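You operate a simulated robot arm through the tools that you are given. There is no shell and no other tool. Be economical: measure what you need, move in short steps, check, and stop when the job is done.

Carry out the task below with a simulated two-armed robot. There is one attempt and no reset: what you move stays moved.

## Task
Take the grey box labelled "72" from the top of the counter and leave it on the upper right shelf of the middle bench. Take the yellow sponge on the top of the middle bench and put it away on the wall bench right of the basin. Turn the bath dial to 60 C. Put one of the rinse tubes from the top of the wall bench on top of the grey filter on the upper right shelf of the counter. Turn the scans dial to 32 x. Turn the aperture dial to 20. Put two of the filters from the top of the island bench on the top of the short grey table. Stack the fine carton from the top of the island bench on top of the medium carton. Put the ring that says "62" from the top of the long grey table on the seat of the test stand and the ring labelled "29" on the green puck there. Take the yellow-capped vial and put it on the middle of the side bench. The order is free. Set down upright: rinse tube.

Only the result counts: the job must be done as asked and must still hold three seconds after the hand-in. Knocking over, shifting, dropping, spilling or breaking anything else fails it.

## Robot
Two 7-joint arms with two-finger parallel grippers on one trunk, on a base that drives. Base frame: it is fixed to the floor where the robot stands at the start and does not move with it; the origin is under the middle of the robot, x ahead of it, y to its left, z up; the surface under the hand at the start is at about z = 900. Readings come in mm, degrees, newtons and seconds.
The left shoulder is at the start at [20, 170, 1228], the right one opposite. With the tool pointing down near the work surface each hand reaches from about 200 to 680 mm from the robot's upright axis, wherever it stands, measured 20 degrees to its own side. Places, roughly: aperture dial [5200, -1400, 900]; bath dial [1500, -300, 800]; carton [5250, -1000, 750]; filter (6x6x3 cm) [5200, -1300, 800]; grey box [500, -250, 1000]; grey filter [250, -1500, 500]; middle of the side bench [1900, 2700, 800]; puck (6x6x3 cm) [5900, 2000, 800]; ring [5750, 2000, 750]; rinse tube [-500, -3250, 750]; scans dial [4700, -2600, 1000]; seat of the test stand (23x18 cm) [6480, 1880, 840]; top of the short grey table [7200, 1700, 700]; upper right shelf of the middle bench [1400, 100, 400]; wall bench right of the basin [6200, -4800, 800]; yellow sponge (9x6x4 cm) [1400, 300, 800]; yellow-capped vial (4x4x8 cm) [4000, 2100, 900]. Payload 3.8 kg a hand.
The tool frame of a hand sits at the grasp point between the pads (the TCP): z along the fingers, y along the line on which they close. The tips reach 30 mm beyond it. Largest opening 110 mm; finger width 20, thickness 10; the body of the gripper, 48 by 112 mm, starts 55 mm behind the TCP.
Orientation is that of the tool frame in the base frame, as a unit quaternion [w, x, y, z]. With the fingers straight down and closing along the base's y, the tool's x points along the base's -x, its y along +y and its z along -z.

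## Interface
- The arms move only by the tool apply_moves. It takes "left_rows", "right_rows" or both (then of equal length, played together; a hand with none holds still); each is a list of rows, each an object (a shift or turn left out is 0, a gripper value left out holds the last) with "travel": the shift along the base's x, y, z in mm, a list of three; "delta_rot": the turn, a rotation vector about the base's x, y, z in degrees, a list of three; "fingers": the gripper command, from -1 (shut) to 1 (fully open), values between in proportion. In form: [{"travel": [tx, ty, tz], "delta_rot": [rx, ry, rz], "fingers": fingers}, ...]. A call has 1 to 20 rows; each row is the pose to reach, as a shift and turn from the pose commanded when the call began. Rows are played at 5 a second. More than 50 mm and 8.6 degrees between two rows, or a gripper value outside its range, and nothing of the call is played. A pose out of reach is approached as far as the arm can. The call stops where the force on the tool passes 40 N (or 10 N more than at its start, if that is more) or the arm is blocked; 0.2 s more then pass. Each finger travels about 72 mm/s and halts on what it meets, pressing with about 42 N; the grip force reading is that of the motor and also rises with nothing between the fingers. The clock runs only during rows and for 0.2 s after the last one: add rows that repeat a pose to give the fingers time. The reply holds the time, the measured pose of the TCP, the force on the tool along the base axes, the opening and the grip force, in the units named above and with some noise, with the torque about the TCP (base axes, N m) and any sound that the robot's microphone picked up.
- Cameras (640 x 400 px; columns grow to the right, rows downward): "scene" is now at [97.4, -37.7, 1374.4]; the picture's right is [-0.45, -0.89, 0.00], its down [-0.56, 0.28, -0.78] and it looks along [0.70, -0.35, -0.63] (base axes); focal length 246 px, centre (320, 200). "left" rides on the left gripper at [72, -17, -103] in its tool frame; the picture's right is [0.23, 0.97, 0.00], its down [-0.76, 0.18, -0.62] and it looks along [-0.61, 0.14, 0.78] (tool axes); focal length 222 px, centre (320, 200). "right" rides on the right gripper at [72, 17, -103] in its tool frame; the picture's right is [-0.23, 0.97, 0.00], its down [-0.76, -0.18, -0.62] and it looks along [-0.61, -0.14, 0.78] (tool axes); focal length 222 px, centre (320, 200). There is no depth. A picture from a camera that has moved, and an enlarged one, comes with that camera's place and axes in the base frame and with its lens.
- capture(camera): a new picture of that camera. No time passes.
- lift_body(by): slides the trunk up (or, below 0, down) by that many mm; the arms and the scene camera ride with it, the base frame stays. It gives what a move gives, with no picture.
- steer(legs): drives the robot by 1 to 6 legs, each [ahead, turn to the left] in mm and degrees, along the robot's own axes; the way and the turn of a leg run together, so that a leg with both is an arc; at most 1500 mm and 180 degrees a leg. The arms and the cameras ride along, it lands a little off, and it stops where it bumps. It gives what a move gives.
- pan_tilt(pan, tilt): turns the head with the scene camera to pan (to the left, within 80 degrees either way) and tilt (down, from -29 to 69), counted from straight ahead of the robot. It gives what a move gives.
- close_up(camera, box): a new picture of the part [left, top, right, bottom] of that camera's present view, enlarged. No time passes.
- finish_job(): hands the job in; it is judged then, once.

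Go step by step. Nothing tells you exact positions but the pictures and the camera data: compare them with the known pose of the tool, close in by small moves and look again before you grip or let go. The budget is 535 turns and 320 pictures, counting those below and the enlarged ones. Unless the task says otherwise, let go and move clear before handing in, and close with one line.

The tools are called after "Emit:" by a JSON object that holds its "op" and its "data". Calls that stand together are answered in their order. apply_moves: Moves the arms, as the interface text tells. Its arguments: {"type":"object","properties":{"left_rows":{"type":"array"},"right_rows":{"type":"array"}},"required":[]} The other tools are called the same way: lift_body (by) slides the trunk up or down; steer (legs) drives the base; pan_tilt (pan, tilt) turns the head that bears the scene camera; capture (camera) takes a picture; close_up (camera, box) takes an enlarged picture of a part of a camera's view; finish_job () hands the job in.

At the start:

```text
time_s: 0.0
left_ee_pos: [483.0, 61.7, 1178.3]
left_ee_rot: [0.0, -0.001, 1.0, 0.0]
left_ft_force: [-0.9, 0.5, 0.5]
left_torque: [-0.02, -0.01, 0.01]
left_finger_gap: 110.2
left_gripper_force: 0.0
right_ee_pos: [397.5, -378.9, 1210.3]
right_ee_rot: [0.0, 0.0, 1.0, 0.0]
right_ft_force: [-0.9, -0.8, -0.2]
right_torque: [-0.03, -0.02, 0.0]
right_finger_gap: 110.0
right_gripper_force: 0.0
trunk travel left (down, up): [-325.0, 245.0]
robot x, y, heading: [-0.8, -1.6, -0.2]
head pan, tilt: [-26.5, 38.8]
```

scene: 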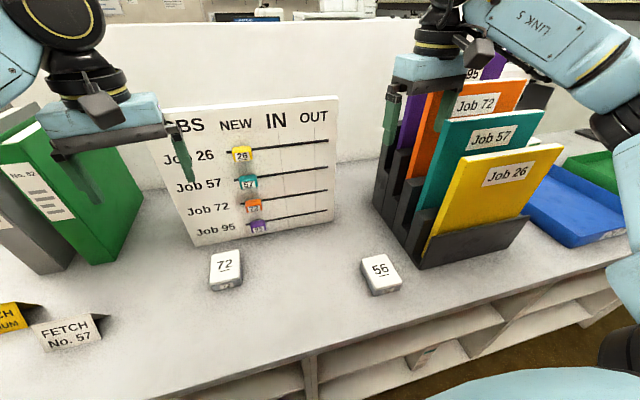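
right: 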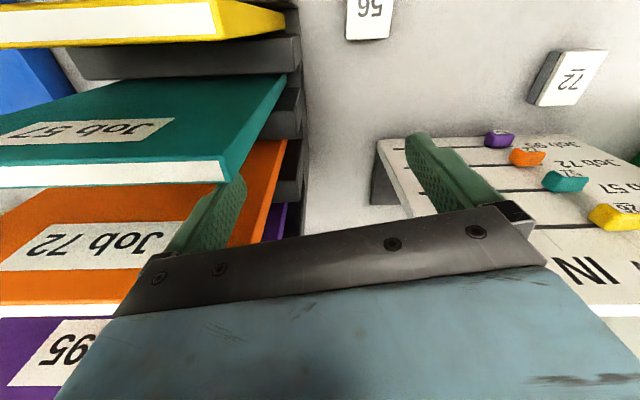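
left: 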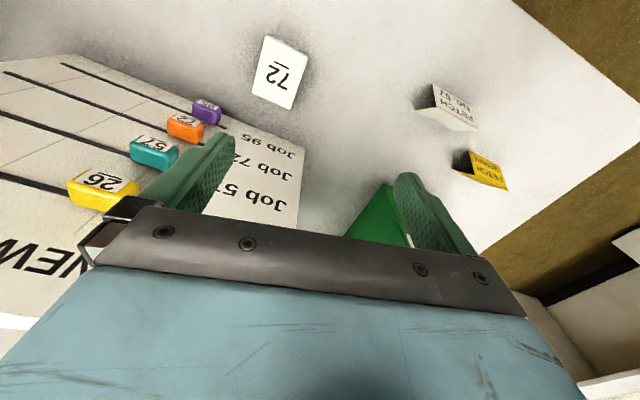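

I see box "72" on the counter near [475, 0] and box "56" to its right. I'll look closer at "72" and look around the room.

Emit:
{"op": "close_up", "data": {"camera": "scene", "box": [160, 220, 288, 300]}}

Emit:
{"op": "close_up", "data": {"camera": "left", "box": [200, 20, 360, 120]}}

Emit:
{"op": "pan_tilt", "data": {"pan": 0, "tilt": 0}}

Emit:
{"op": "capture", "data": {"camera": "scene"}}

Emit:
{"op": "pan_tilt", "data": {"pan": 75, "tilt": 15}}

Emit:
{"op": "capture", "data": {"camera": "scene"}}

Emit:
{"op": "pan_tilt", "data": {"pan": -75, "tilt": 15}}

Emit:
{"op": "capture", "data": {"camera": "scene"}}

```text
5.00 times, centred on (224, 260) of scene
camera zoom: at [97.4, -37.7, 1374.4], right [-0.45, -0.89, 0.0], down [-0.56, 0.28, -0.78], along [0.7, -0.35, -0.63], focal length 1228 px, centre (800, -100)
```

zoom: 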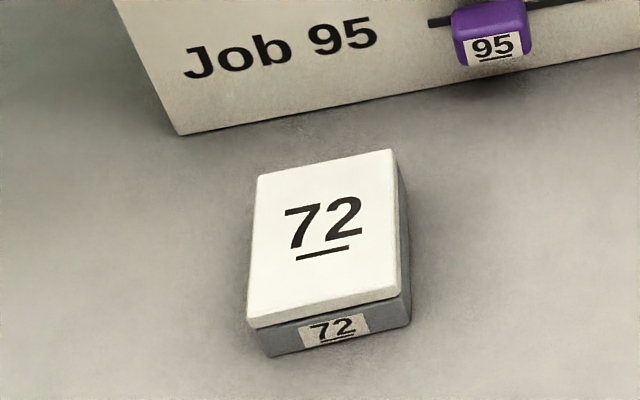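

```text
4.00 times, centred on (280, 70) of left
camera zoom: at [410.8, 43.0, 1282.9], right [-0.23, 0.97, 0.0], down [0.76, 0.18, 0.62], along [0.61, 0.14, -0.78], focal length 888 px, centre (480, 720)
```

zoom: 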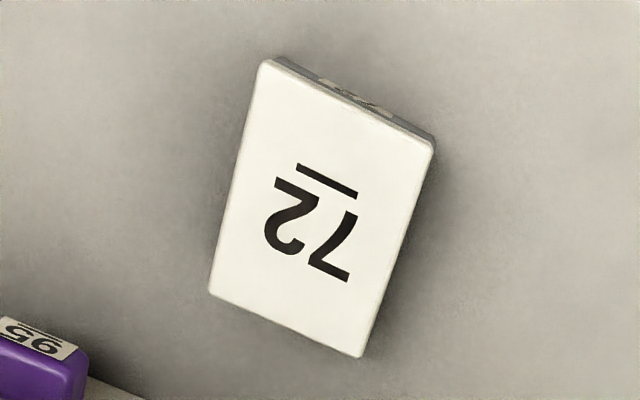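

```text
time_s: 1.1
left_ee_pos: [483.0, 60.8, 1179.1]
left_ee_rot: [-0.001, -0.001, 1.0, 0.001]
left_ft_force: [-0.2, 0.5, 0.9]
left_torque: [-0.02, 0.0, 0.03]
left_finger_gap: 109.7
left_gripper_force: 0.1
right_ee_pos: [396.8, -377.6, 1210.9]
right_ee_rot: [0.0, 0.0, 1.0, 0.0]
right_ft_force: [-0.5, 0.2, 0.3]
right_torque: [-0.02, 0.02, -0.01]
right_finger_gap: 110.2
right_gripper_force: 0.0
trunk travel left (down, up): [-325.0, 245.0]
robot x, y, heading: [-1.5, 2.2, -0.1]
head pan, tilt: [0.0, 0.0]
```

```text
314 pictures are left
camera scene: at [110.7, 0.6, 1436.3], right [0.0, -1.0, 0.0], down [0.0, 0.0, -1.0], along [1.0, 0.0, 0.0], focal length 246 px, centre (320, 200)
```

scene: 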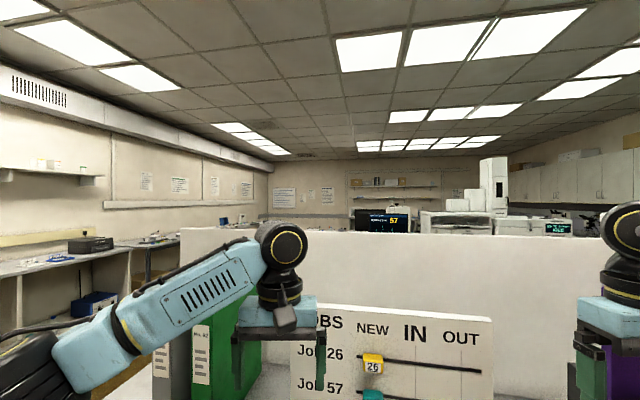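

```text
time_s: 2.5
left_ee_pos: [484.1, 60.1, 1179.3]
left_ee_rot: [0.0, -0.001, 1.0, 0.0]
left_ft_force: [0.4, -0.3, -0.2]
left_torque: [-0.02, 0.02, 0.0]
left_finger_gap: 110.1
left_gripper_force: 0.0
right_ee_pos: [397.9, -379.2, 1212.0]
right_ee_rot: [0.0, 0.0, 1.0, 0.0]
right_ft_force: [0.6, 0.4, 0.1]
right_torque: [-0.06, -0.01, 0.01]
right_finger_gap: 109.9
right_gripper_force: 0.1
trunk travel left (down, up): [-325.0, 245.0]
robot x, y, heading: [-0.9, 2.1, -0.2]
head pan, tilt: [75.0, 15.0]
```

```text
313 pictures are left
camera scene: at [44.8, 90.8, 1412.2], right [0.97, -0.26, 0.0], down [-0.07, -0.25, -0.97], along [0.25, 0.93, -0.26], focal length 246 px, centre (320, 200)
```

scene: 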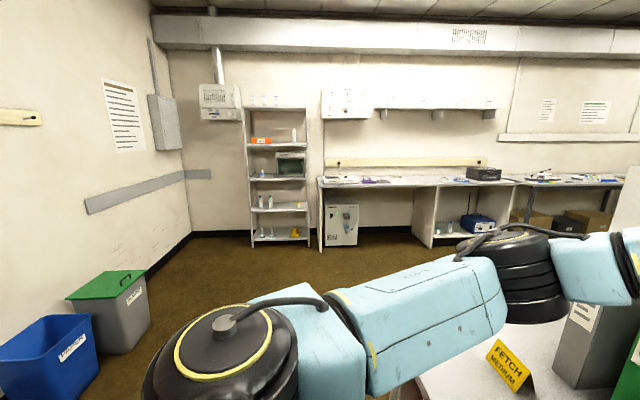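

```text
time_s: 4.9
left_ee_pos: [482.9, 60.7, 1179.1]
left_ee_rot: [0.0, 0.0, 1.0, 0.0]
left_ft_force: [-0.7, 0.1, 0.9]
left_torque: [-0.03, -0.02, 0.03]
left_finger_gap: 110.1
left_gripper_force: 0.0
right_ee_pos: [396.0, -378.5, 1211.5]
right_ee_rot: [0.0, 0.0, 1.0, 0.0]
right_ft_force: [-0.4, -0.3, 0.1]
right_torque: [-0.01, 0.02, 0.0]
right_finger_gap: 109.6
right_gripper_force: 0.0
trunk travel left (down, up): [-325.0, 245.0]
robot x, y, heading: [-1.1, -1.1, -0.0]
head pan, tilt: [-75.0, 15.0]
```

```text
312 pictures are left
camera scene: at [44.8, -89.6, 1412.2], right [-0.97, -0.26, 0.0], down [-0.07, 0.25, -0.97], along [0.25, -0.93, -0.26], focal length 246 px, centre (320, 200)
```

scene: 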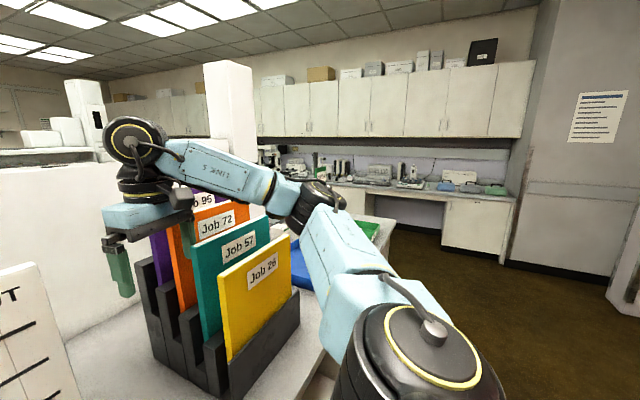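

Box "72" triangulates to centre [481, 0], top z 926, about 58x77x26 mm, turned -10.5°. I'll take it with the left hand, fingers tilted 45° forward so it can later slide into a shelf.

Emit:
{"op": "apply_moves", "data": {"left_rows": [{"travel": [-3, -10, 0], "delta_rot": [-0.7, -7.5, -1.65]}, {"travel": [-6, -20, 0], "delta_rot": [-1.4, -15, -3.3]}, {"travel": [-10, -30, 0], "delta_rot": [-2.05, -22.5, -4.95]}, {"travel": [-13, -40, 0], "delta_rot": [-2.7, -30, -6.6]}, {"travel": [-16, -50, 0], "delta_rot": [-3.4, -37.4, -8.25]}, {"travel": [-19, -58, 0], "delta_rot": [-4.1, -44.9, -9.9]}, {"travel": [-19, -58, -45], "delta_rot": [-4.1, -44.9, -9.9]}, {"travel": [-19, -58, -90], "delta_rot": [-4.1, -44.9, -9.9]}, {"travel": [-19, -58, -135], "delta_rot": [-4.1, -44.9, -9.9]}, {"travel": [-19, -58, -180], "delta_rot": [-4.1, -44.9, -9.9]}, {"travel": [-19, -58, -180], "delta_rot": [-4.1, -44.9, -9.9]}]}}

Emit:
{"op": "pan_tilt", "data": {"pan": 0, "tilt": 45}}

Emit:
{"op": "capture", "data": {"camera": "scene"}}

Emit:
{"op": "capture", "data": {"camera": "left"}}

```text
time_s: 7.3
left_ee_pos: [468.3, 4.4, 1001.0]
left_ee_rot: [0.381, 0.084, 0.92, -0.036]
left_ft_force: [0.4, 0.2, 0.5]
left_torque: [-0.01, 0.0, 0.0]
left_finger_gap: 109.7
left_gripper_force: 0.0
right_ee_pos: [395.8, -378.9, 1211.0]
right_ee_rot: [0.0, 0.001, 1.0, 0.0]
right_ft_force: [-0.7, -1.3, -1.0]
right_torque: [-0.02, -0.01, -0.03]
right_finger_gap: 109.6
right_gripper_force: 0.1
trunk travel left (down, up): [-325.0, 245.0]
robot x, y, heading: [0.7, 2.5, -0.3]
head pan, tilt: [-75.0, 15.0]
```

```text
time_s: 8.7
left_ee_pos: [468.2, 4.4, 1000.5]
left_ee_rot: [0.381, 0.083, 0.92, -0.035]
left_ft_force: [0.4, 0.1, 0.4]
left_torque: [0.0, 0.02, 0.01]
left_finger_gap: 110.0
left_gripper_force: 0.2
right_ee_pos: [396.3, -377.8, 1211.6]
right_ee_rot: [0.0, 0.0, 1.0, 0.0]
right_ft_force: [0.2, -0.3, -1.0]
right_torque: [0.0, 0.01, 0.01]
right_finger_gap: 110.1
right_gripper_force: 0.1
trunk travel left (down, up): [-325.0, 245.0]
robot x, y, heading: [1.8, -1.9, -0.1]
head pan, tilt: [0.0, 45.0]
```

```text
311 pictures are left
camera scene: at [101.9, 0.5, 1365.4], right [0.0, -1.0, 0.0], down [-0.71, 0.0, -0.71], along [0.71, 0.0, -0.71], focal length 246 px, centre (320, 200)
```

scene: 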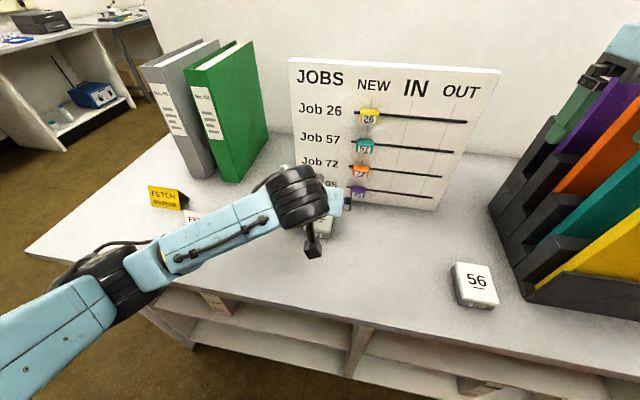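

```text
310 pictures are left
camera left: at [342.9, 10.2, 1023.2], right [0.02, 0.99, -0.16], down [0.13, 0.16, 0.98], along [0.99, -0.04, -0.12], focal length 222 px, centre (320, 200)
```

left: 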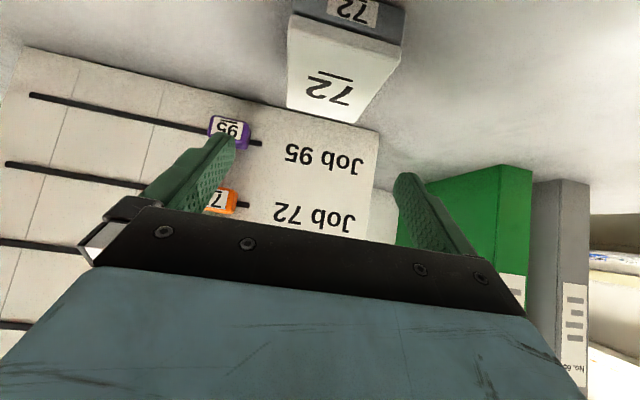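

Alignment agrees with the estimate; descending and gripping.

Emit:
{"op": "apply_moves", "data": {"left_rows": [{"travel": [-4, -2, -35]}, {"travel": [-4, -2, -60]}, {"travel": [-4, -2, -68]}, {"travel": [-4, -2, -68], "fingers": -1}, {"travel": [-4, -2, -68], "fingers": -1}, {"travel": [-4, -2, -68], "fingers": -1}, {"travel": [-4, -2, -68], "fingers": -1}]}}

Emit:
{"op": "capture", "data": {"camera": "left"}}

```text
time_s: 10.3
left_ee_pos: [460.9, 1.4, 932.0]
left_ee_rot: [0.381, 0.084, 0.92, -0.035]
left_ft_force: [0.4, -0.2, 1.1]
left_torque: [0.03, -0.02, 0.01]
left_finger_gap: 59.3
left_gripper_force: 42.3
right_ee_pos: [397.2, -378.4, 1210.9]
right_ee_rot: [0.0, 0.0, 1.0, 0.0]
right_ft_force: [0.5, 0.3, 1.0]
right_torque: [0.02, -0.01, 0.05]
right_finger_gap: 109.9
right_gripper_force: 0.0
trunk travel left (down, up): [-325.0, 245.0]
robot x, y, heading: [-3.5, -0.3, -0.1]
head pan, tilt: [0.0, 45.0]
```

```text
309 pictures are left
camera left: at [335.4, 7.5, 953.8], right [0.02, 0.99, -0.16], down [0.13, 0.16, 0.98], along [0.99, -0.04, -0.12], focal length 222 px, centre (320, 200)
```

left: 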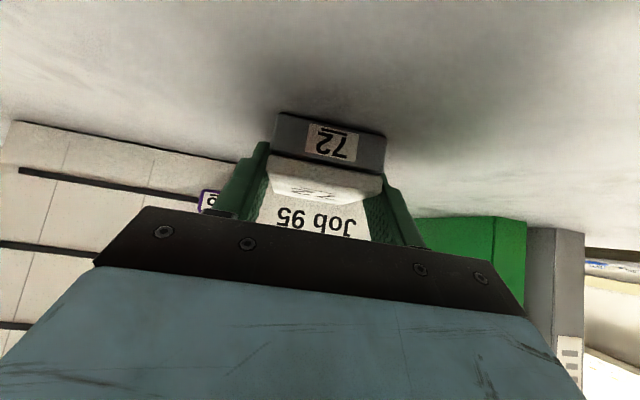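

Gripped (59 mm). Now I lift, fold both hands in near the body, back away and turn left to look along the aisle.

Emit:
{"op": "apply_moves", "data": {"left_rows": [{"travel": [0, 0, 40]}, {"travel": [-10, 10, 85]}, {"travel": [-40, 30, 125]}, {"travel": [-75, 55, 160]}, {"travel": [-110, 80, 190]}, {"travel": [-140, 110, 215]}, {"travel": [-140, 110, 215]}], "right_rows": [{"travel": [0, 0, 0]}, {"travel": [-20, 10, 0]}, {"travel": [-40, 20, 0]}, {"travel": [-60, 40, 0]}, {"travel": [-80, 60, 0]}, {"travel": [-90, 80, 0]}, {"travel": [-90, 80, 0]}]}}

Emit:
{"op": "steer", "data": {"legs": [[-300, 0], [0, 90]]}}

Emit:
{"op": "pan_tilt", "data": {"pan": 0, "tilt": 25}}

Emit:
{"op": "capture", "data": {"camera": "scene"}}

Emit:
{"op": "pan_tilt", "data": {"pan": -60, "tilt": 25}}

Emit:
{"op": "capture", "data": {"camera": "scene"}}

```text
refused: row 3 steps farther than a row can; nothing moved
```

```text
time_s: 11.4
left_ee_pos: [414.3, 2.7, 931.2]
left_ee_rot: [0.382, 0.083, 0.92, -0.035]
left_ft_force: [0.1, -0.4, -0.6]
left_torque: [-0.02, 0.0, -0.01]
left_finger_gap: 59.6
left_gripper_force: 42.0
right_ee_pos: [358.9, -378.3, 1210.6]
right_ee_rot: [0.015, -0.004, 1.0, 0.001]
right_ft_force: [9.3, -4.9, -0.9]
right_torque: [0.03, -0.35, 0.57]
right_finger_gap: 110.0
right_gripper_force: 0.1
trunk travel left (down, up): [-325.0, 245.0]
robot x, y, heading: [-47.1, -0.6, 0.1]
head pan, tilt: [0.0, 45.0]
stopped in leg 1: the force on the tool passed its limit at 78 N (the readings are from after the stop); the commanded pose is now the measured one
```

```text
time_s: 12.2
left_ee_pos: [415.0, 1.4, 931.9]
left_ee_rot: [0.381, 0.084, 0.92, -0.035]
left_ft_force: [0.0, -0.3, 0.1]
left_torque: [0.0, 0.04, -0.01]
left_finger_gap: 59.4
left_gripper_force: 42.4
right_ee_pos: [359.0, -378.9, 1211.3]
right_ee_rot: [0.014, -0.004, 1.0, 0.0]
right_ft_force: [13.9, -4.7, 0.7]
right_torque: [-0.16, -0.37, 0.78]
right_finger_gap: 110.1
right_gripper_force: 0.0
trunk travel left (down, up): [-325.0, 245.0]
robot x, y, heading: [-44.2, -2.2, -0.1]
head pan, tilt: [0.0, 25.0]
```

```text
308 pictures are left
camera scene: at [68.1, -0.2, 1395.7], right [0.0, -1.0, 0.0], down [-0.42, 0.0, -0.91], along [0.91, 0.0, -0.42], focal length 246 px, centre (320, 200)
```

scene: 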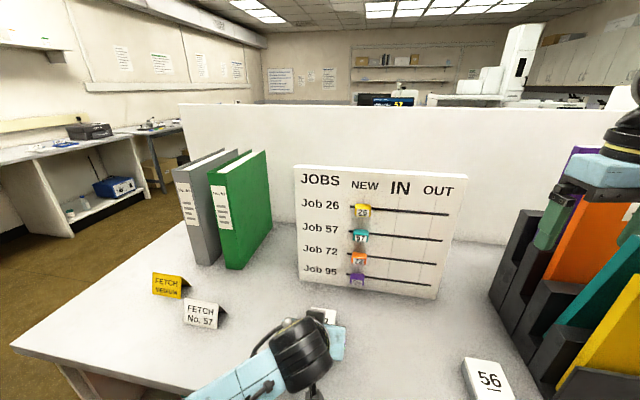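

```text
time_s: 13.5
left_ee_pos: [414.9, 2.1, 931.4]
left_ee_rot: [0.381, 0.084, 0.92, -0.036]
left_ft_force: [-1.1, -0.3, -0.7]
left_torque: [0.01, 0.04, 0.0]
left_finger_gap: 59.3
left_gripper_force: 42.0
right_ee_pos: [359.1, -378.7, 1210.2]
right_ee_rot: [0.014, -0.004, 1.0, 0.0]
right_ft_force: [15.1, -3.6, 2.8]
right_torque: [-0.29, -0.42, 0.82]
right_finger_gap: 110.1
right_gripper_force: 0.0
trunk travel left (down, up): [-325.0, 245.0]
robot x, y, heading: [-42.9, 0.5, 0.1]
head pan, tilt: [-60.0, 25.0]
```

```text
307 pictures are left
camera scene: at [22.2, -79.7, 1395.8], right [-0.87, -0.5, 0.0], down [-0.21, 0.37, -0.91], along [0.45, -0.78, -0.42], focal length 246 px, centre (320, 200)
```

scene: 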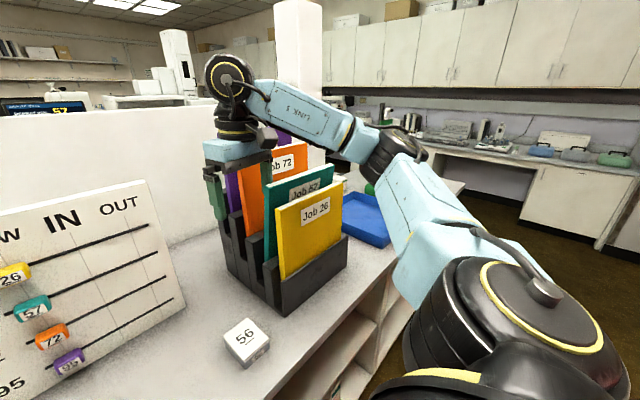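

The first move was refused so the drive began with hands still out, and the right fingers touched the folder rack. I'll look at the right hand before doing anything else.

Emit:
{"op": "capture", "data": {"camera": "right"}}

Emit:
{"op": "close_up", "data": {"camera": "scene", "box": [180, 80, 360, 320]}}

```text
306 pictures are left
camera right: at [282.3, -360.9, 1313.8], right [0.22, 0.98, 0.01], down [0.74, -0.17, 0.64], along [0.63, -0.14, -0.77], focal length 222 px, centre (320, 200)
```

right: 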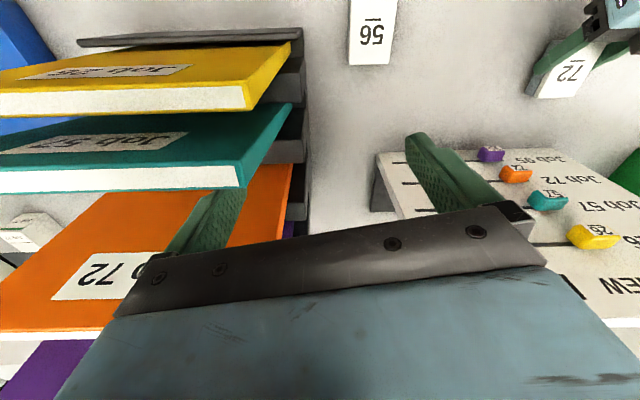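

```text
1.67 times, centred on (270, 200) of scene
camera zoom: at [22.2, -79.7, 1395.8], right [-0.87, -0.5, 0.0], down [-0.21, 0.37, -0.91], along [0.45, -0.78, -0.42], focal length 409 px, centre (403, 200)
```

zoom: 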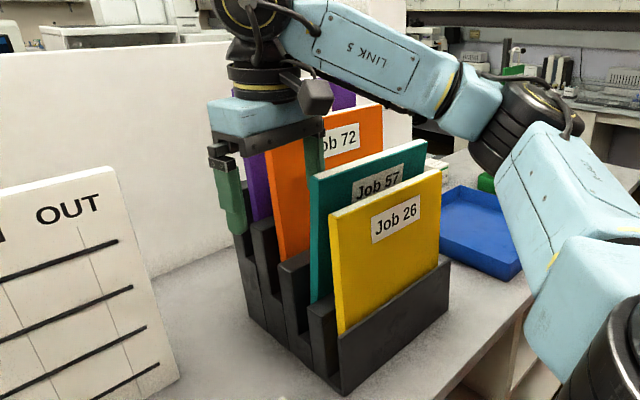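

The right finger sits between the orange and teal folders; the rack appears not to have shifted. I move the right hand back forward to relieve it, then straight up.

Emit:
{"op": "apply_moves", "data": {"right_rows": [{"travel": [12, 0, 0]}, {"travel": [24, 0, 0]}, {"travel": [36, 0, 0]}, {"travel": [36, 0, 40]}, {"travel": [36, 0, 80]}, {"travel": [36, 0, 120]}, {"travel": [36, 0, 150]}, {"travel": [36, 0, 150]}]}}

Emit:
{"op": "capture", "data": {"camera": "right"}}

Emit:
{"op": "capture", "data": {"camera": "scene"}}

```text
time_s: 15.3
left_ee_pos: [414.6, 2.3, 931.5]
left_ee_rot: [0.382, 0.084, 0.92, -0.036]
left_ft_force: [-0.2, 0.5, -0.1]
left_torque: [-0.01, 0.0, -0.02]
left_finger_gap: 59.4
left_gripper_force: 42.5
right_ee_pos: [393.7, -378.8, 1365.0]
right_ee_rot: [0.015, -0.004, 1.0, 0.001]
right_ft_force: [0.0, -0.5, -0.9]
right_torque: [-0.01, -0.02, -0.01]
right_finger_gap: 110.2
right_gripper_force: 0.1
trunk travel left (down, up): [-325.0, 245.0]
robot x, y, heading: [-48.4, 2.4, 0.0]
head pan, tilt: [-60.0, 25.0]
```

```text
304 pictures are left
camera right: at [317.6, -362.7, 1467.2], right [0.22, 0.98, 0.01], down [0.74, -0.17, 0.64], along [0.63, -0.14, -0.76], focal length 222 px, centre (320, 200)
```

right: 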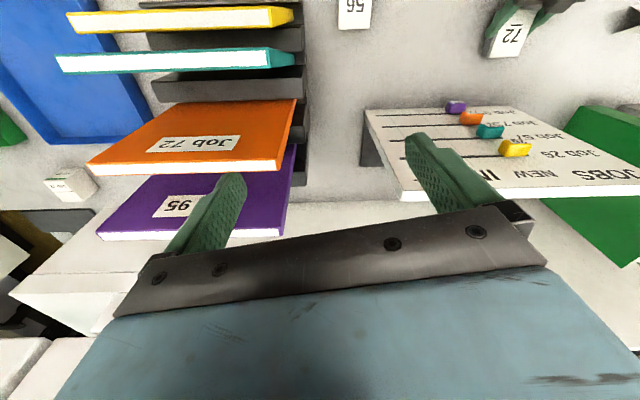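

```text
303 pictures are left
camera scene: at [20.0, -79.8, 1395.9], right [-0.87, -0.5, 0.0], down [-0.21, 0.37, -0.91], along [0.45, -0.78, -0.42], focal length 246 px, centre (320, 200)
```

scene: 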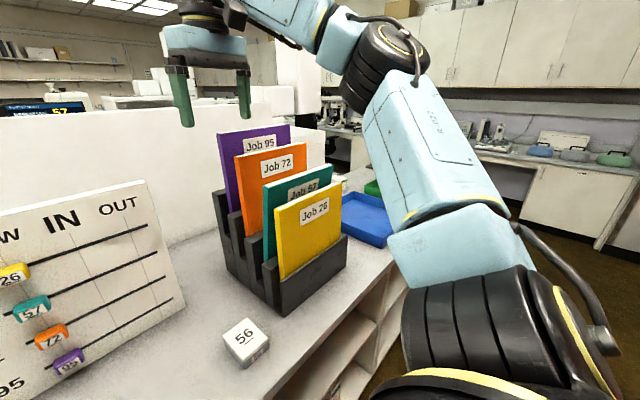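

All folders are still in place. Now I lift the box and fold both hands in, in a checked move.

Emit:
{"op": "apply_moves", "data": {"left_rows": [{"travel": [0, 0, 40]}, {"travel": [0, 0, 80]}, {"travel": [0, 0, 120]}, {"travel": [0, 10, 160]}, {"travel": [-20, 35, 195]}, {"travel": [-45, 60, 225]}, {"travel": [-70, 85, 245]}, {"travel": [-90, 110, 250]}, {"travel": [-90, 130, 250]}, {"travel": [-90, 130, 250]}], "right_rows": [{"travel": [-30, 0, 0]}, {"travel": [-60, 0, 0]}, {"travel": [-90, 0, 0]}, {"travel": [-110, 20, 0]}, {"travel": [-120, 40, -20]}, {"travel": [-130, 60, -50]}, {"travel": [-130, 70, -80]}, {"travel": [-130, 80, -110]}, {"travel": [-130, 90, -130]}, {"travel": [-130, 90, -130]}]}}

Emit:
{"op": "capture", "data": {"camera": "scene"}}

Emit:
{"op": "capture", "data": {"camera": "left"}}

```text
time_s: 17.5
left_ee_pos: [322.4, 130.3, 1182.4]
left_ee_rot: [0.382, 0.083, 0.92, -0.035]
left_ft_force: [-0.3, 0.7, 0.6]
left_torque: [-0.01, 0.02, 0.0]
left_finger_gap: 0.0
left_gripper_force: 37.3
right_ee_pos: [262.4, -287.9, 1232.5]
right_ee_rot: [0.014, -0.003, 1.0, 0.001]
right_ft_force: [0.1, -0.4, -0.3]
right_torque: [0.01, -0.01, 0.03]
right_finger_gap: 110.1
right_gripper_force: 0.0
trunk travel left (down, up): [-325.0, 245.0]
robot x, y, heading: [-45.3, -1.3, 0.1]
head pan, tilt: [-60.0, 25.0]
```

```text
302 pictures are left
camera scene: at [19.6, -79.7, 1395.9], right [-0.87, -0.5, 0.0], down [-0.21, 0.37, -0.91], along [0.45, -0.78, -0.42], focal length 246 px, centre (320, 200)
```

scene: 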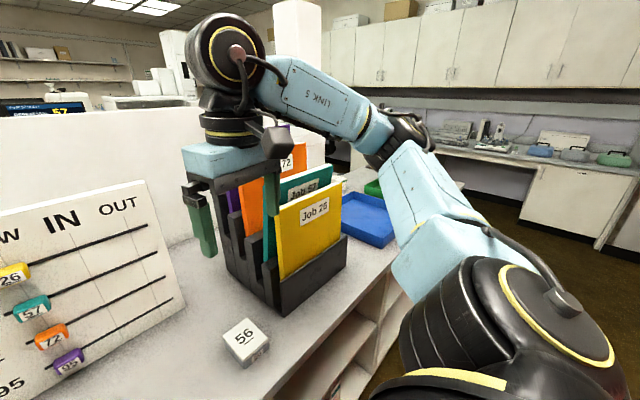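

```text
301 pictures are left
camera left: at [197.7, 135.2, 1204.7], right [0.02, 0.99, -0.16], down [0.13, 0.16, 0.98], along [0.99, -0.04, -0.12], focal length 222 px, centre (320, 200)
```

left: 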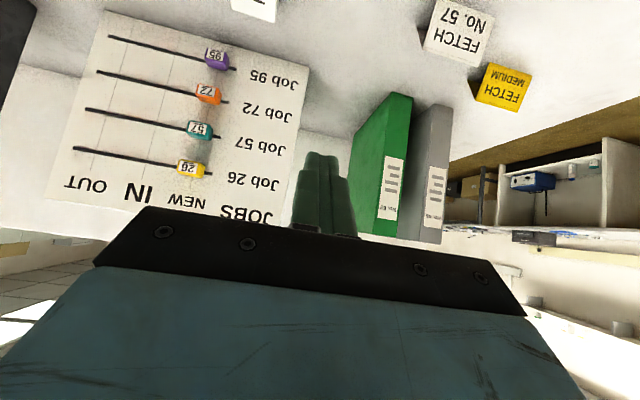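

The box slipped out of the fingers during the lift and seems still on the counter. Let me look.

Emit:
{"op": "pan_tilt", "data": {"pan": 0, "tilt": 55}}

Emit:
{"op": "capture", "data": {"camera": "scene"}}

```text
time_s: 18.8
left_ee_pos: [322.4, 130.6, 1183.4]
left_ee_rot: [0.381, 0.083, 0.92, -0.034]
left_ft_force: [0.4, 0.3, 0.2]
left_torque: [-0.01, 0.0, 0.0]
left_finger_gap: 0.2
left_gripper_force: 37.4
right_ee_pos: [262.8, -286.7, 1232.3]
right_ee_rot: [0.015, -0.003, 1.0, 0.001]
right_ft_force: [-0.4, -0.3, 0.1]
right_torque: [0.0, 0.03, 0.01]
right_finger_gap: 110.0
right_gripper_force: 0.1
trunk travel left (down, up): [-325.0, 245.0]
robot x, y, heading: [-46.7, -5.6, 0.2]
head pan, tilt: [0.0, 55.0]
```

```text
300 pictures are left
camera scene: at [45.8, 0.5, 1352.0], right [0.0, -1.0, 0.0], down [-0.82, 0.0, -0.57], along [0.57, 0.0, -0.82], focal length 246 px, centre (320, 200)
```

scene: 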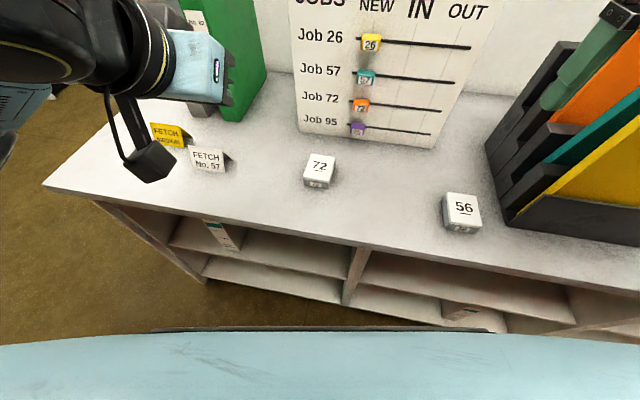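

The box stayed upright on the counter, dragged about 50 mm. I'll measure it again and regrip more carefully.

Emit:
{"op": "close_up", "data": {"camera": "scene", "box": [270, 140, 366, 200]}}

Emit:
{"op": "close_up", "data": {"camera": "left", "box": [190, 0, 350, 100]}}

```text
6.67 times, centred on (318, 170) of scene
camera zoom: at [45.8, 0.5, 1352.0], right [0.0, -1.0, 0.0], down [-0.82, 0.0, -0.57], along [0.57, 0.0, -0.82], focal length 1637 px, centre (333, 400)
```

zoom: 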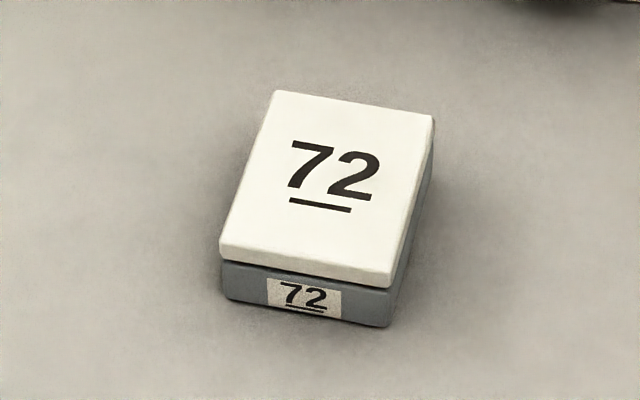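

```text
4.00 times, centred on (270, 50) of left
camera zoom: at [198.1, 135.3, 1204.5], right [0.02, 0.99, -0.16], down [0.13, 0.16, 0.98], along [0.99, -0.04, -0.12], focal length 888 px, centre (520, 800)
```

zoom: 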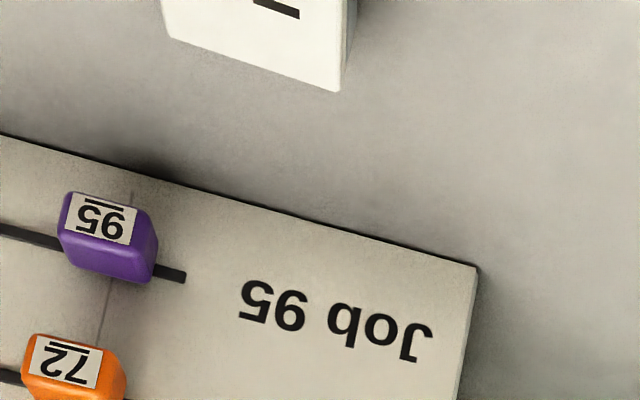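

Box centre is now [437, 1], turned -14.5°. I go above it with vertical fingers.

Emit:
{"op": "apply_moves", "data": {"left_rows": [{"travel": [17, -18, -10], "delta_rot": [1.4, 6.3, -0.54], "fingers": 1}, {"travel": [33, -37, -25], "delta_rot": [2.8, 12.6, -1.1], "fingers": 1}, {"travel": [50, -55, -45], "delta_rot": [4.2, 18.9, -1.6], "fingers": 1}, {"travel": [66, -74, -70], "delta_rot": [5.5, 25.1, -2.2], "fingers": 1}, {"travel": [83, -92, -100], "delta_rot": [6.9, 31.4, -2.7], "fingers": 1}, {"travel": [99, -111, -130], "delta_rot": [8.3, 37.7, -3.3], "fingers": 1}, {"travel": [115, -129, -165], "delta_rot": [9.7, 43.95, -3.8], "fingers": 1}, {"travel": [115, -129, -183], "delta_rot": [9.7, 43.95, -3.8], "fingers": 1}]}}

Emit:
{"op": "capture", "data": {"camera": "left"}}

```text
time_s: 20.6
left_ee_pos: [438.2, 2.8, 1000.5]
left_ee_rot: [0.001, 0.125, 0.992, -0.001]
left_ft_force: [-0.7, 0.6, 0.4]
left_torque: [-0.03, -0.02, 0.03]
left_finger_gap: 110.2
left_gripper_force: 0.0
right_ee_pos: [262.0, -286.2, 1232.3]
right_ee_rot: [0.015, -0.004, 1.0, 0.002]
right_ft_force: [0.7, 0.2, -1.3]
right_torque: [0.0, -0.02, -0.03]
right_finger_gap: 109.7
right_gripper_force: 0.0
trunk travel left (down, up): [-325.0, 245.0]
robot x, y, heading: [-46.2, -0.9, -0.1]
head pan, tilt: [0.0, 55.0]
```

```text
297 pictures are left
camera left: at [363.7, 4.0, 1104.1], right [0.02, 1.0, 0.0], down [0.78, -0.02, 0.63], along [0.62, -0.01, -0.78], focal length 222 px, centre (320, 200)
```

left: 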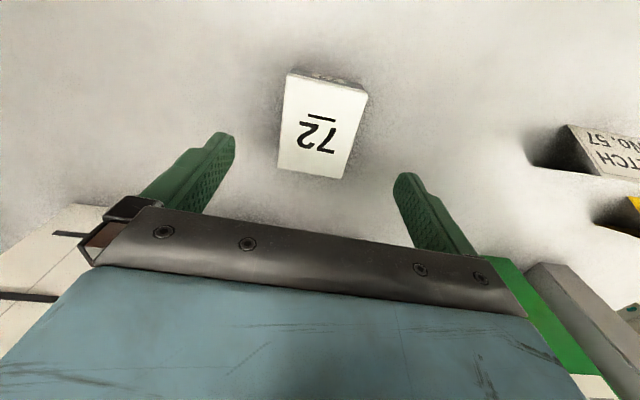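

Well centred. Descend, grip, and a small slow test lift.

Emit:
{"op": "apply_moves", "data": {"left_rows": [{"travel": [-1, -2, -40]}, {"travel": [-1, -2, -60]}, {"travel": [-1, -2, -68]}, {"travel": [-1, -2, -68], "fingers": -1}, {"travel": [-1, -2, -68], "fingers": -1}, {"travel": [-1, -2, -68], "fingers": -1}, {"travel": [-1, -2, -68], "fingers": -1}, {"travel": [-1, -2, -63]}, {"travel": [-1, -2, -58]}, {"travel": [-1, -2, -53]}, {"travel": [-1, -2, -48]}, {"travel": [-1, -2, -43]}, {"travel": [-1, -2, -38]}, {"travel": [-1, -2, -38]}]}}

Emit:
{"op": "capture", "data": {"camera": "left"}}

```text
time_s: 23.6
left_ee_pos: [437.4, 1.8, 961.9]
left_ee_rot: [0.002, 0.125, 0.992, 0.001]
left_ft_force: [0.0, -0.9, -0.8]
left_torque: [-0.03, 0.0, 0.02]
left_finger_gap: 59.5
left_gripper_force: 42.1
right_ee_pos: [263.5, -288.2, 1232.2]
right_ee_rot: [0.015, -0.004, 1.0, 0.001]
right_ft_force: [-0.9, -0.1, -0.3]
right_torque: [0.01, -0.01, 0.0]
right_finger_gap: 109.9
right_gripper_force: 0.2
trunk travel left (down, up): [-325.0, 245.0]
robot x, y, heading: [-45.6, -0.4, 0.1]
head pan, tilt: [0.0, 55.0]
```

```text
296 pictures are left
camera left: at [363.4, 3.2, 1065.3], right [0.02, 1.0, 0.0], down [0.78, -0.02, 0.63], along [0.63, -0.01, -0.78], focal length 222 px, centre (320, 200)
```

left: 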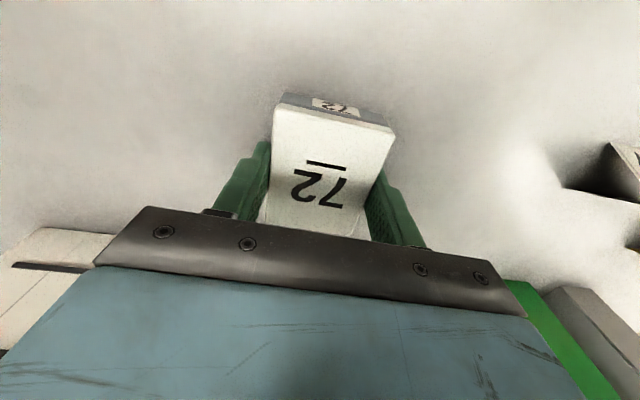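

Held this time. I raise it moderately and pull in.

Emit:
{"op": "apply_moves", "data": {"left_rows": [{"travel": [0, 0, 20]}, {"travel": [0, 0, 45]}, {"travel": [0, 0, 70]}, {"travel": [0, 0, 100]}, {"travel": [-10, 10, 130]}, {"travel": [-30, 30, 155]}, {"travel": [-55, 55, 175]}, {"travel": [-80, 80, 190]}, {"travel": [-105, 105, 200]}, {"travel": [-130, 130, 210]}, {"travel": [-140, 140, 220]}, {"travel": [-140, 140, 220]}]}}

```text
time_s: 26.2
left_ee_pos: [297.0, 142.1, 1180.5]
left_ee_rot: [0.001, 0.124, 0.992, -0.001]
left_ft_force: [-0.8, 0.7, -0.4]
left_torque: [0.04, 0.03, 0.04]
left_finger_gap: 59.6
left_gripper_force: 42.0
right_ee_pos: [261.5, -287.3, 1233.1]
right_ee_rot: [0.014, -0.003, 1.0, 0.001]
right_ft_force: [0.5, 0.4, 0.0]
right_torque: [-0.01, 0.04, 0.01]
right_finger_gap: 110.2
right_gripper_force: 0.1
trunk travel left (down, up): [-325.0, 245.0]
robot x, y, heading: [-48.4, 3.0, -0.1]
head pan, tilt: [0.0, 55.0]
```

Both hands folded and clear. Now back away 400 mm.

Emit:
{"op": "steer", "data": {"legs": [[-350, 0]]}}

```text
time_s: 28.5
left_ee_pos: [-55.0, 142.8, 1180.0]
left_ee_rot: [0.002, 0.121, 0.993, 0.0]
left_ft_force: [0.2, 0.1, -0.5]
left_torque: [-0.01, 0.0, -0.03]
left_finger_gap: 59.4
left_gripper_force: 42.0
right_ee_pos: [-86.3, -286.0, 1232.5]
right_ee_rot: [0.014, -0.007, 1.0, 0.001]
right_ft_force: [-0.3, 0.7, -0.3]
right_torque: [-0.01, 0.0, 0.02]
right_finger_gap: 110.2
right_gripper_force: 0.0
trunk travel left (down, up): [-325.0, 245.0]
robot x, y, heading: [-395.9, -3.6, 0.5]
head pan, tilt: [0.0, 55.0]
```

Clear. Turn left 90° and look.

Emit:
{"op": "steer", "data": {"legs": [[0, 75]]}}

Emit:
{"op": "pan_tilt", "data": {"pan": 0, "tilt": 25}}

Emit:
{"op": "capture", "data": {"camera": "scene"}}

Emit:
{"op": "pan_tilt", "data": {"pan": -70, "tilt": 25}}

Emit:
{"op": "capture", "data": {"camera": "scene"}}

```text
time_s: 32.1
left_ee_pos: [-442.4, 368.6, 1181.5]
left_ee_rot: [0.0, -0.501, 0.865, 0.0]
left_ft_force: [0.1, 0.3, -1.6]
left_torque: [0.03, -0.03, 0.02]
left_finger_gap: 59.2
left_gripper_force: 42.1
right_ee_pos: [-38.0, 219.0, 1232.8]
right_ee_rot: [0.011, -0.607, 0.795, 0.01]
right_ft_force: [0.3, 0.7, -0.8]
right_torque: [-0.03, 0.01, 0.0]
right_finger_gap: 110.1
right_gripper_force: 0.0
trunk travel left (down, up): [-325.0, 245.0]
robot x, y, heading: [-397.3, -2.2, 74.3]
head pan, tilt: [0.0, 55.0]
```

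```text
time_s: 33.0
left_ee_pos: [-441.9, 368.6, 1180.6]
left_ee_rot: [0.0, -0.501, 0.866, 0.0]
left_ft_force: [-0.1, -0.4, -1.2]
left_torque: [-0.02, 0.01, 0.0]
left_finger_gap: 59.2
left_gripper_force: 42.2
right_ee_pos: [-38.8, 218.7, 1232.9]
right_ee_rot: [0.011, -0.607, 0.795, 0.01]
right_ft_force: [0.2, -0.4, -0.4]
right_torque: [0.01, -0.01, 0.0]
right_finger_gap: 109.7
right_gripper_force: 0.0
trunk travel left (down, up): [-325.0, 245.0]
robot x, y, heading: [-395.5, -1.2, 74.5]
head pan, tilt: [0.0, 25.0]
```

```text
295 pictures are left
camera scene: at [-367.9, 108.0, 1395.9], right [0.96, -0.27, 0.0], down [-0.11, -0.41, -0.91], along [0.24, 0.87, -0.42], focal length 246 px, centre (320, 200)
```

scene: 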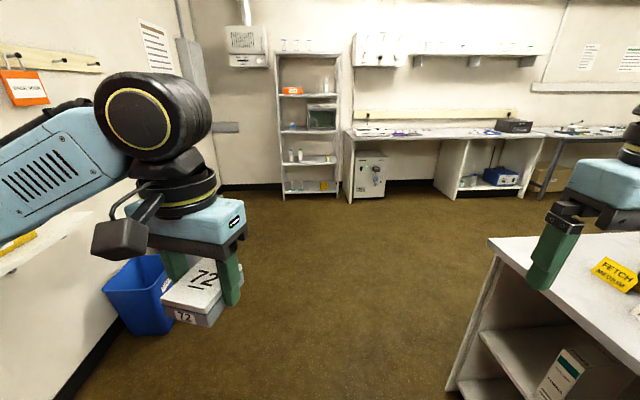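

```text
time_s: 34.4
left_ee_pos: [-442.6, 367.5, 1181.1]
left_ee_rot: [0.001, -0.5, 0.866, 0.0]
left_ft_force: [0.0, -0.7, -1.6]
left_torque: [0.01, 0.0, 0.0]
left_finger_gap: 59.3
left_gripper_force: 41.7
right_ee_pos: [-39.0, 219.3, 1232.7]
right_ee_rot: [0.012, -0.607, 0.794, 0.01]
right_ft_force: [-0.1, 0.4, 1.6]
right_torque: [0.06, -0.04, 0.01]
right_finger_gap: 110.1
right_gripper_force: 0.1
trunk travel left (down, up): [-325.0, 245.0]
robot x, y, heading: [-396.9, -0.4, 74.4]
head pan, tilt: [-70.0, 25.0]
```

```text
294 pictures are left
camera scene: at [-300.6, 26.5, 1395.9], right [0.08, -1.0, 0.0], down [-0.42, -0.03, -0.91], along [0.9, 0.07, -0.42], focal length 246 px, centre (320, 200)
```

scene: 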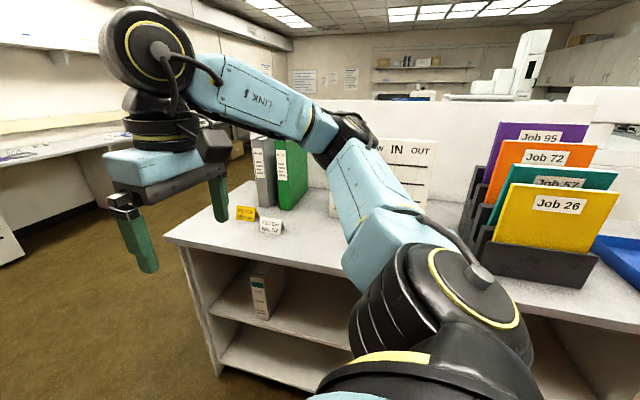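

The aisle between the counter and side bench is free. I drive ahead to about y = 1300 and turn back to heading 0.

Emit:
{"op": "steer", "data": {"legs": [[1300, 0], [0, -75]]}}

Emit:
{"op": "pan_tilt", "data": {"pan": -30, "tilt": 25}}

Emit:
{"op": "capture", "data": {"camera": "scene"}}

```text
time_s: 44.1
left_ee_pos: [268.5, 1385.3, 1180.6]
left_ee_rot: [0.002, 0.114, 0.993, 0.0]
left_ft_force: [0.1, -0.3, -0.6]
left_torque: [0.03, 0.01, -0.01]
left_finger_gap: 59.2
left_gripper_force: 41.8
right_ee_pos: [242.9, 955.4, 1231.8]
right_ee_rot: [0.015, -0.014, 1.0, 0.0]
right_ft_force: [-0.1, 0.7, -0.7]
right_torque: [0.0, 0.01, -0.02]
right_finger_gap: 110.0
right_gripper_force: 0.1
trunk travel left (down, up): [-325.0, 245.0]
robot x, y, heading: [-76.8, 1237.3, 1.4]
head pan, tilt: [-70.0, 25.0]
```

```text
time_s: 45.2
left_ee_pos: [270.1, 1385.8, 1181.0]
left_ee_rot: [0.002, 0.114, 0.993, 0.0]
left_ft_force: [0.2, -0.9, -0.6]
left_torque: [0.02, 0.0, 0.01]
left_finger_gap: 59.4
left_gripper_force: 42.2
right_ee_pos: [244.0, 956.0, 1231.3]
right_ee_rot: [0.015, -0.013, 1.0, 0.002]
right_ft_force: [-1.0, 0.5, -0.3]
right_torque: [0.01, 0.04, 0.0]
right_finger_gap: 110.0
right_gripper_force: 0.1
trunk travel left (down, up): [-325.0, 245.0]
robot x, y, heading: [-71.5, 1239.0, 1.3]
head pan, tilt: [-30.0, 25.0]
```

```text
293 pictures are left
camera scene: at [29.4, 1193.0, 1395.9], right [-0.48, -0.88, 0.0], down [-0.37, 0.2, -0.91], along [0.79, -0.44, -0.42], focal length 246 px, centre (320, 200)
```

scene: 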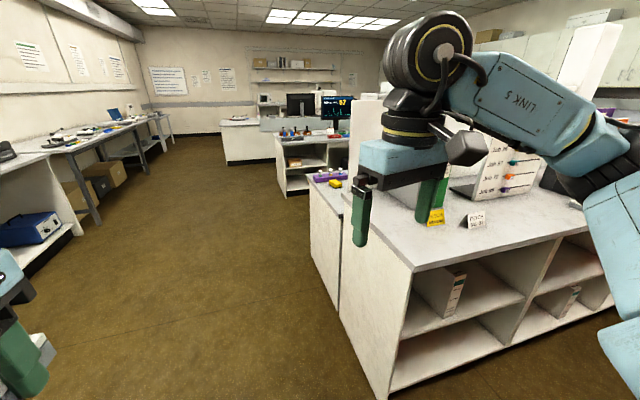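

The middle bench backs onto the counter, with the yellow sponge on its top. I drive on past it.

Emit:
{"op": "steer", "data": {"legs": [[1500, -5]]}}

Emit:
{"op": "pan_tilt", "data": {"pan": -60, "tilt": 28}}

Emit:
{"op": "capture", "data": {"camera": "scene"}}

Emit:
{"op": "pan_tilt", "data": {"pan": 0, "tilt": 20}}

Emit:
{"op": "capture", "data": {"camera": "scene"}}

```text
time_s: 52.6
left_ee_pos: [1773.4, 1381.5, 1180.0]
left_ee_rot: [0.001, 0.132, 0.991, 0.0]
left_ft_force: [-0.3, -0.1, -0.8]
left_torque: [0.01, 0.01, 0.01]
left_finger_gap: 59.5
left_gripper_force: 42.1
right_ee_pos: [1732.8, 951.7, 1232.3]
right_ee_rot: [0.015, 0.003, 1.0, 0.001]
right_ft_force: [0.7, 0.3, -0.1]
right_torque: [0.02, 0.06, 0.01]
right_finger_gap: 110.1
right_gripper_force: 0.1
trunk travel left (down, up): [-325.0, 245.0]
robot x, y, heading: [1428.0, 1243.6, -0.8]
head pan, tilt: [-30.0, 25.0]
```

```text
time_s: 53.6
left_ee_pos: [1773.0, 1380.7, 1179.4]
left_ee_rot: [0.001, 0.132, 0.991, 0.0]
left_ft_force: [-0.1, 0.4, -1.3]
left_torque: [-0.01, 0.01, 0.0]
left_finger_gap: 59.3
left_gripper_force: 42.3
right_ee_pos: [1734.0, 952.8, 1231.9]
right_ee_rot: [0.014, 0.002, 1.0, 0.001]
right_ft_force: [-0.3, 0.1, -0.1]
right_torque: [-0.01, -0.03, 0.0]
right_finger_gap: 109.9
right_gripper_force: 0.0
trunk travel left (down, up): [-325.0, 245.0]
robot x, y, heading: [1431.1, 1244.2, -0.4]
head pan, tilt: [-60.0, 28.0]
```

```text
292 pictures are left
camera scene: at [1492.7, 1164.8, 1391.1], right [-0.87, -0.49, 0.0], down [-0.23, 0.41, -0.88], along [0.43, -0.77, -0.47], focal length 246 px, centre (320, 200)
```

scene: 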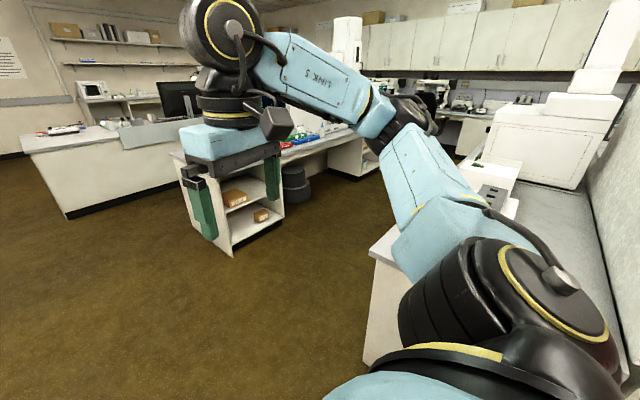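

```text
time_s: 54.9
left_ee_pos: [1772.7, 1381.8, 1181.0]
left_ee_rot: [0.001, 0.132, 0.991, 0.0]
left_ft_force: [-0.6, 0.3, -0.7]
left_torque: [-0.01, 0.02, 0.02]
left_finger_gap: 59.4
left_gripper_force: 41.8
right_ee_pos: [1733.0, 953.3, 1231.5]
right_ee_rot: [0.016, 0.004, 1.0, 0.001]
right_ft_force: [0.7, 0.5, 0.1]
right_torque: [0.03, 0.0, 0.02]
right_finger_gap: 109.7
right_gripper_force: 0.0
trunk travel left (down, up): [-325.0, 245.0]
robot x, y, heading: [1429.2, 1246.9, -0.5]
head pan, tilt: [0.0, 20.0]
```

```text
291 pictures are left
camera scene: at [1541.1, 1243.1, 1404.0], right [-0.01, -1.0, 0.0], down [-0.34, 0.0, -0.94], along [0.94, -0.01, -0.34], focal length 246 px, centre (320, 200)
```

scene: 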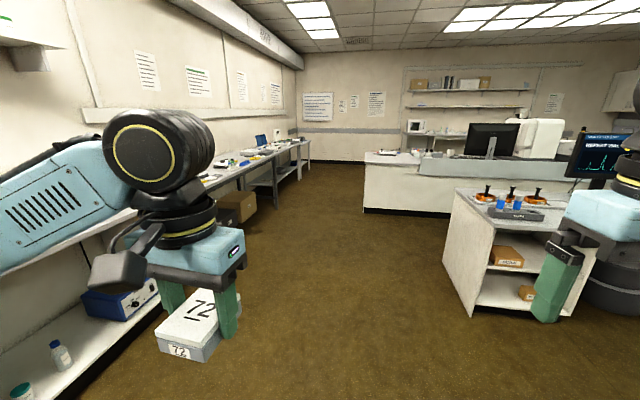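

The aisle between the middle bench (front edge near x 1685) and the next bench (x 2900) is wide enough. I drive round into it and face the bench.

Emit:
{"op": "steer", "data": {"legs": [[800, 0], [0, -90], [1000, 0]]}}

Emit:
{"op": "pan_tilt", "data": {"pan": -45, "tilt": 35}}

Emit:
{"op": "capture", "data": {"camera": "scene"}}

```text
time_s: 67.8
left_ee_pos: [2314.1, -144.2, 1180.2]
left_ee_rot: [0.001, 0.797, 0.603, -0.001]
left_ft_force: [-0.1, -0.9, -1.3]
left_torque: [0.03, -0.01, 0.04]
left_finger_gap: 59.4
left_gripper_force: 41.3
right_ee_pos: [1886.3, -99.5, 1232.0]
right_ee_rot: [0.012, 0.713, 0.701, -0.01]
right_ft_force: [0.3, 0.7, 0.1]
right_torque: [0.03, -0.02, -0.01]
right_finger_gap: 110.3
right_gripper_force: 0.1
trunk travel left (down, up): [-325.0, 245.0]
robot x, y, heading: [2181.1, 206.1, -91.4]
head pan, tilt: [0.0, 20.0]
```

```text
time_s: 68.9
left_ee_pos: [2314.1, -144.0, 1179.8]
left_ee_rot: [0.0, 0.797, 0.603, -0.001]
left_ft_force: [-1.1, 0.0, -1.6]
left_torque: [-0.02, 0.02, -0.02]
left_finger_gap: 59.4
left_gripper_force: 42.2
right_ee_pos: [1886.7, -97.7, 1231.3]
right_ee_rot: [0.011, 0.713, 0.701, -0.009]
right_ft_force: [0.5, -0.7, 1.7]
right_torque: [0.0, 0.02, 0.01]
right_finger_gap: 110.1
right_gripper_force: 0.1
trunk travel left (down, up): [-325.0, 245.0]
robot x, y, heading: [2181.5, 202.6, -91.4]
head pan, tilt: [-45.0, 35.0]
```

```text
290 pictures are left
camera scene: at [2116.6, 122.5, 1380.2], right [-0.69, 0.72, 0.0], down [0.41, 0.4, -0.82], along [-0.59, -0.57, -0.57], focal length 246 px, centre (320, 200)
```

scene: 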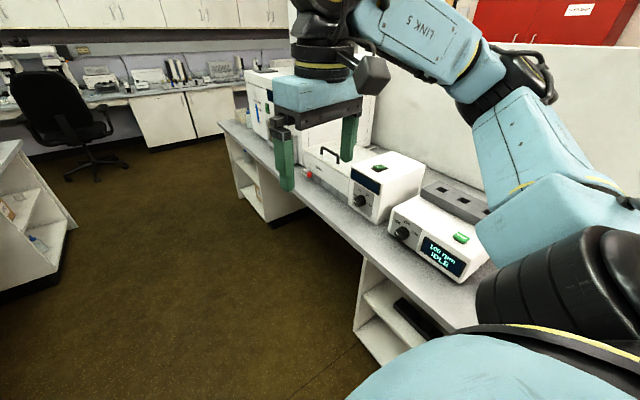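

I turn right 100° to face the bench.

Emit:
{"op": "steer", "data": {"legs": [[0, -100]]}}

Emit:
{"op": "pan_tilt", "data": {"pan": 0, "tilt": 40}}

Emit:
{"op": "capture", "data": {"camera": "scene"}}

```text
time_s: 73.4
left_ee_pos: [1817.5, 121.9, 1180.9]
left_ee_rot: [-0.001, 0.978, -0.208, -0.001]
left_ft_force: [-0.1, -0.8, -0.4]
left_torque: [0.0, 0.0, 0.03]
left_finger_gap: 59.5
left_gripper_force: 42.1
right_ee_pos: [1924.0, 537.9, 1231.7]
right_ee_rot: [-0.001, 0.997, -0.081, -0.015]
right_ft_force: [-0.4, 0.9, -0.2]
right_torque: [-0.01, -0.01, -0.02]
right_finger_gap: 109.9
right_gripper_force: 0.1
trunk travel left (down, up): [-325.0, 245.0]
robot x, y, heading: [2178.5, 203.1, 170.6]
head pan, tilt: [-45.0, 35.0]
```

```text
time_s: 74.5
left_ee_pos: [1817.7, 121.5, 1180.8]
left_ee_rot: [0.0, 0.978, -0.208, -0.001]
left_ft_force: [-0.4, -0.4, -1.2]
left_torque: [0.01, 0.01, 0.01]
left_finger_gap: 59.5
left_gripper_force: 41.9
right_ee_pos: [1924.3, 538.2, 1231.6]
right_ee_rot: [0.0, 0.997, -0.079, -0.016]
right_ft_force: [0.9, 0.2, 0.0]
right_torque: [0.0, -0.01, -0.02]
right_finger_gap: 110.1
right_gripper_force: 0.0
trunk travel left (down, up): [-325.0, 245.0]
robot x, y, heading: [2183.3, 203.8, 170.4]
head pan, tilt: [0.0, 40.0]
```

```text
289 pictures are left
camera scene: at [2076.1, 222.0, 1372.6], right [0.17, 0.99, 0.0], down [0.63, -0.11, -0.77], along [-0.76, 0.13, -0.64], focal length 246 px, centre (320, 200)
```

scene: 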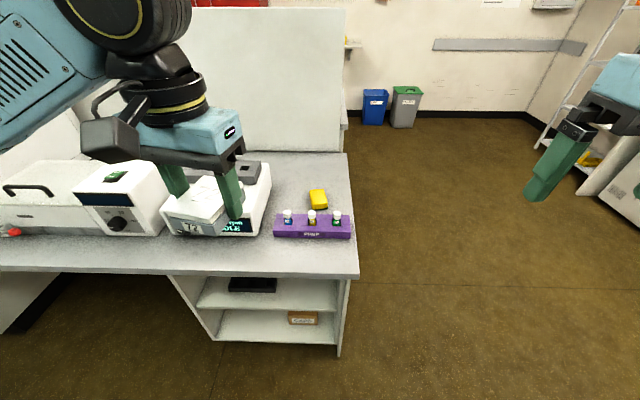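

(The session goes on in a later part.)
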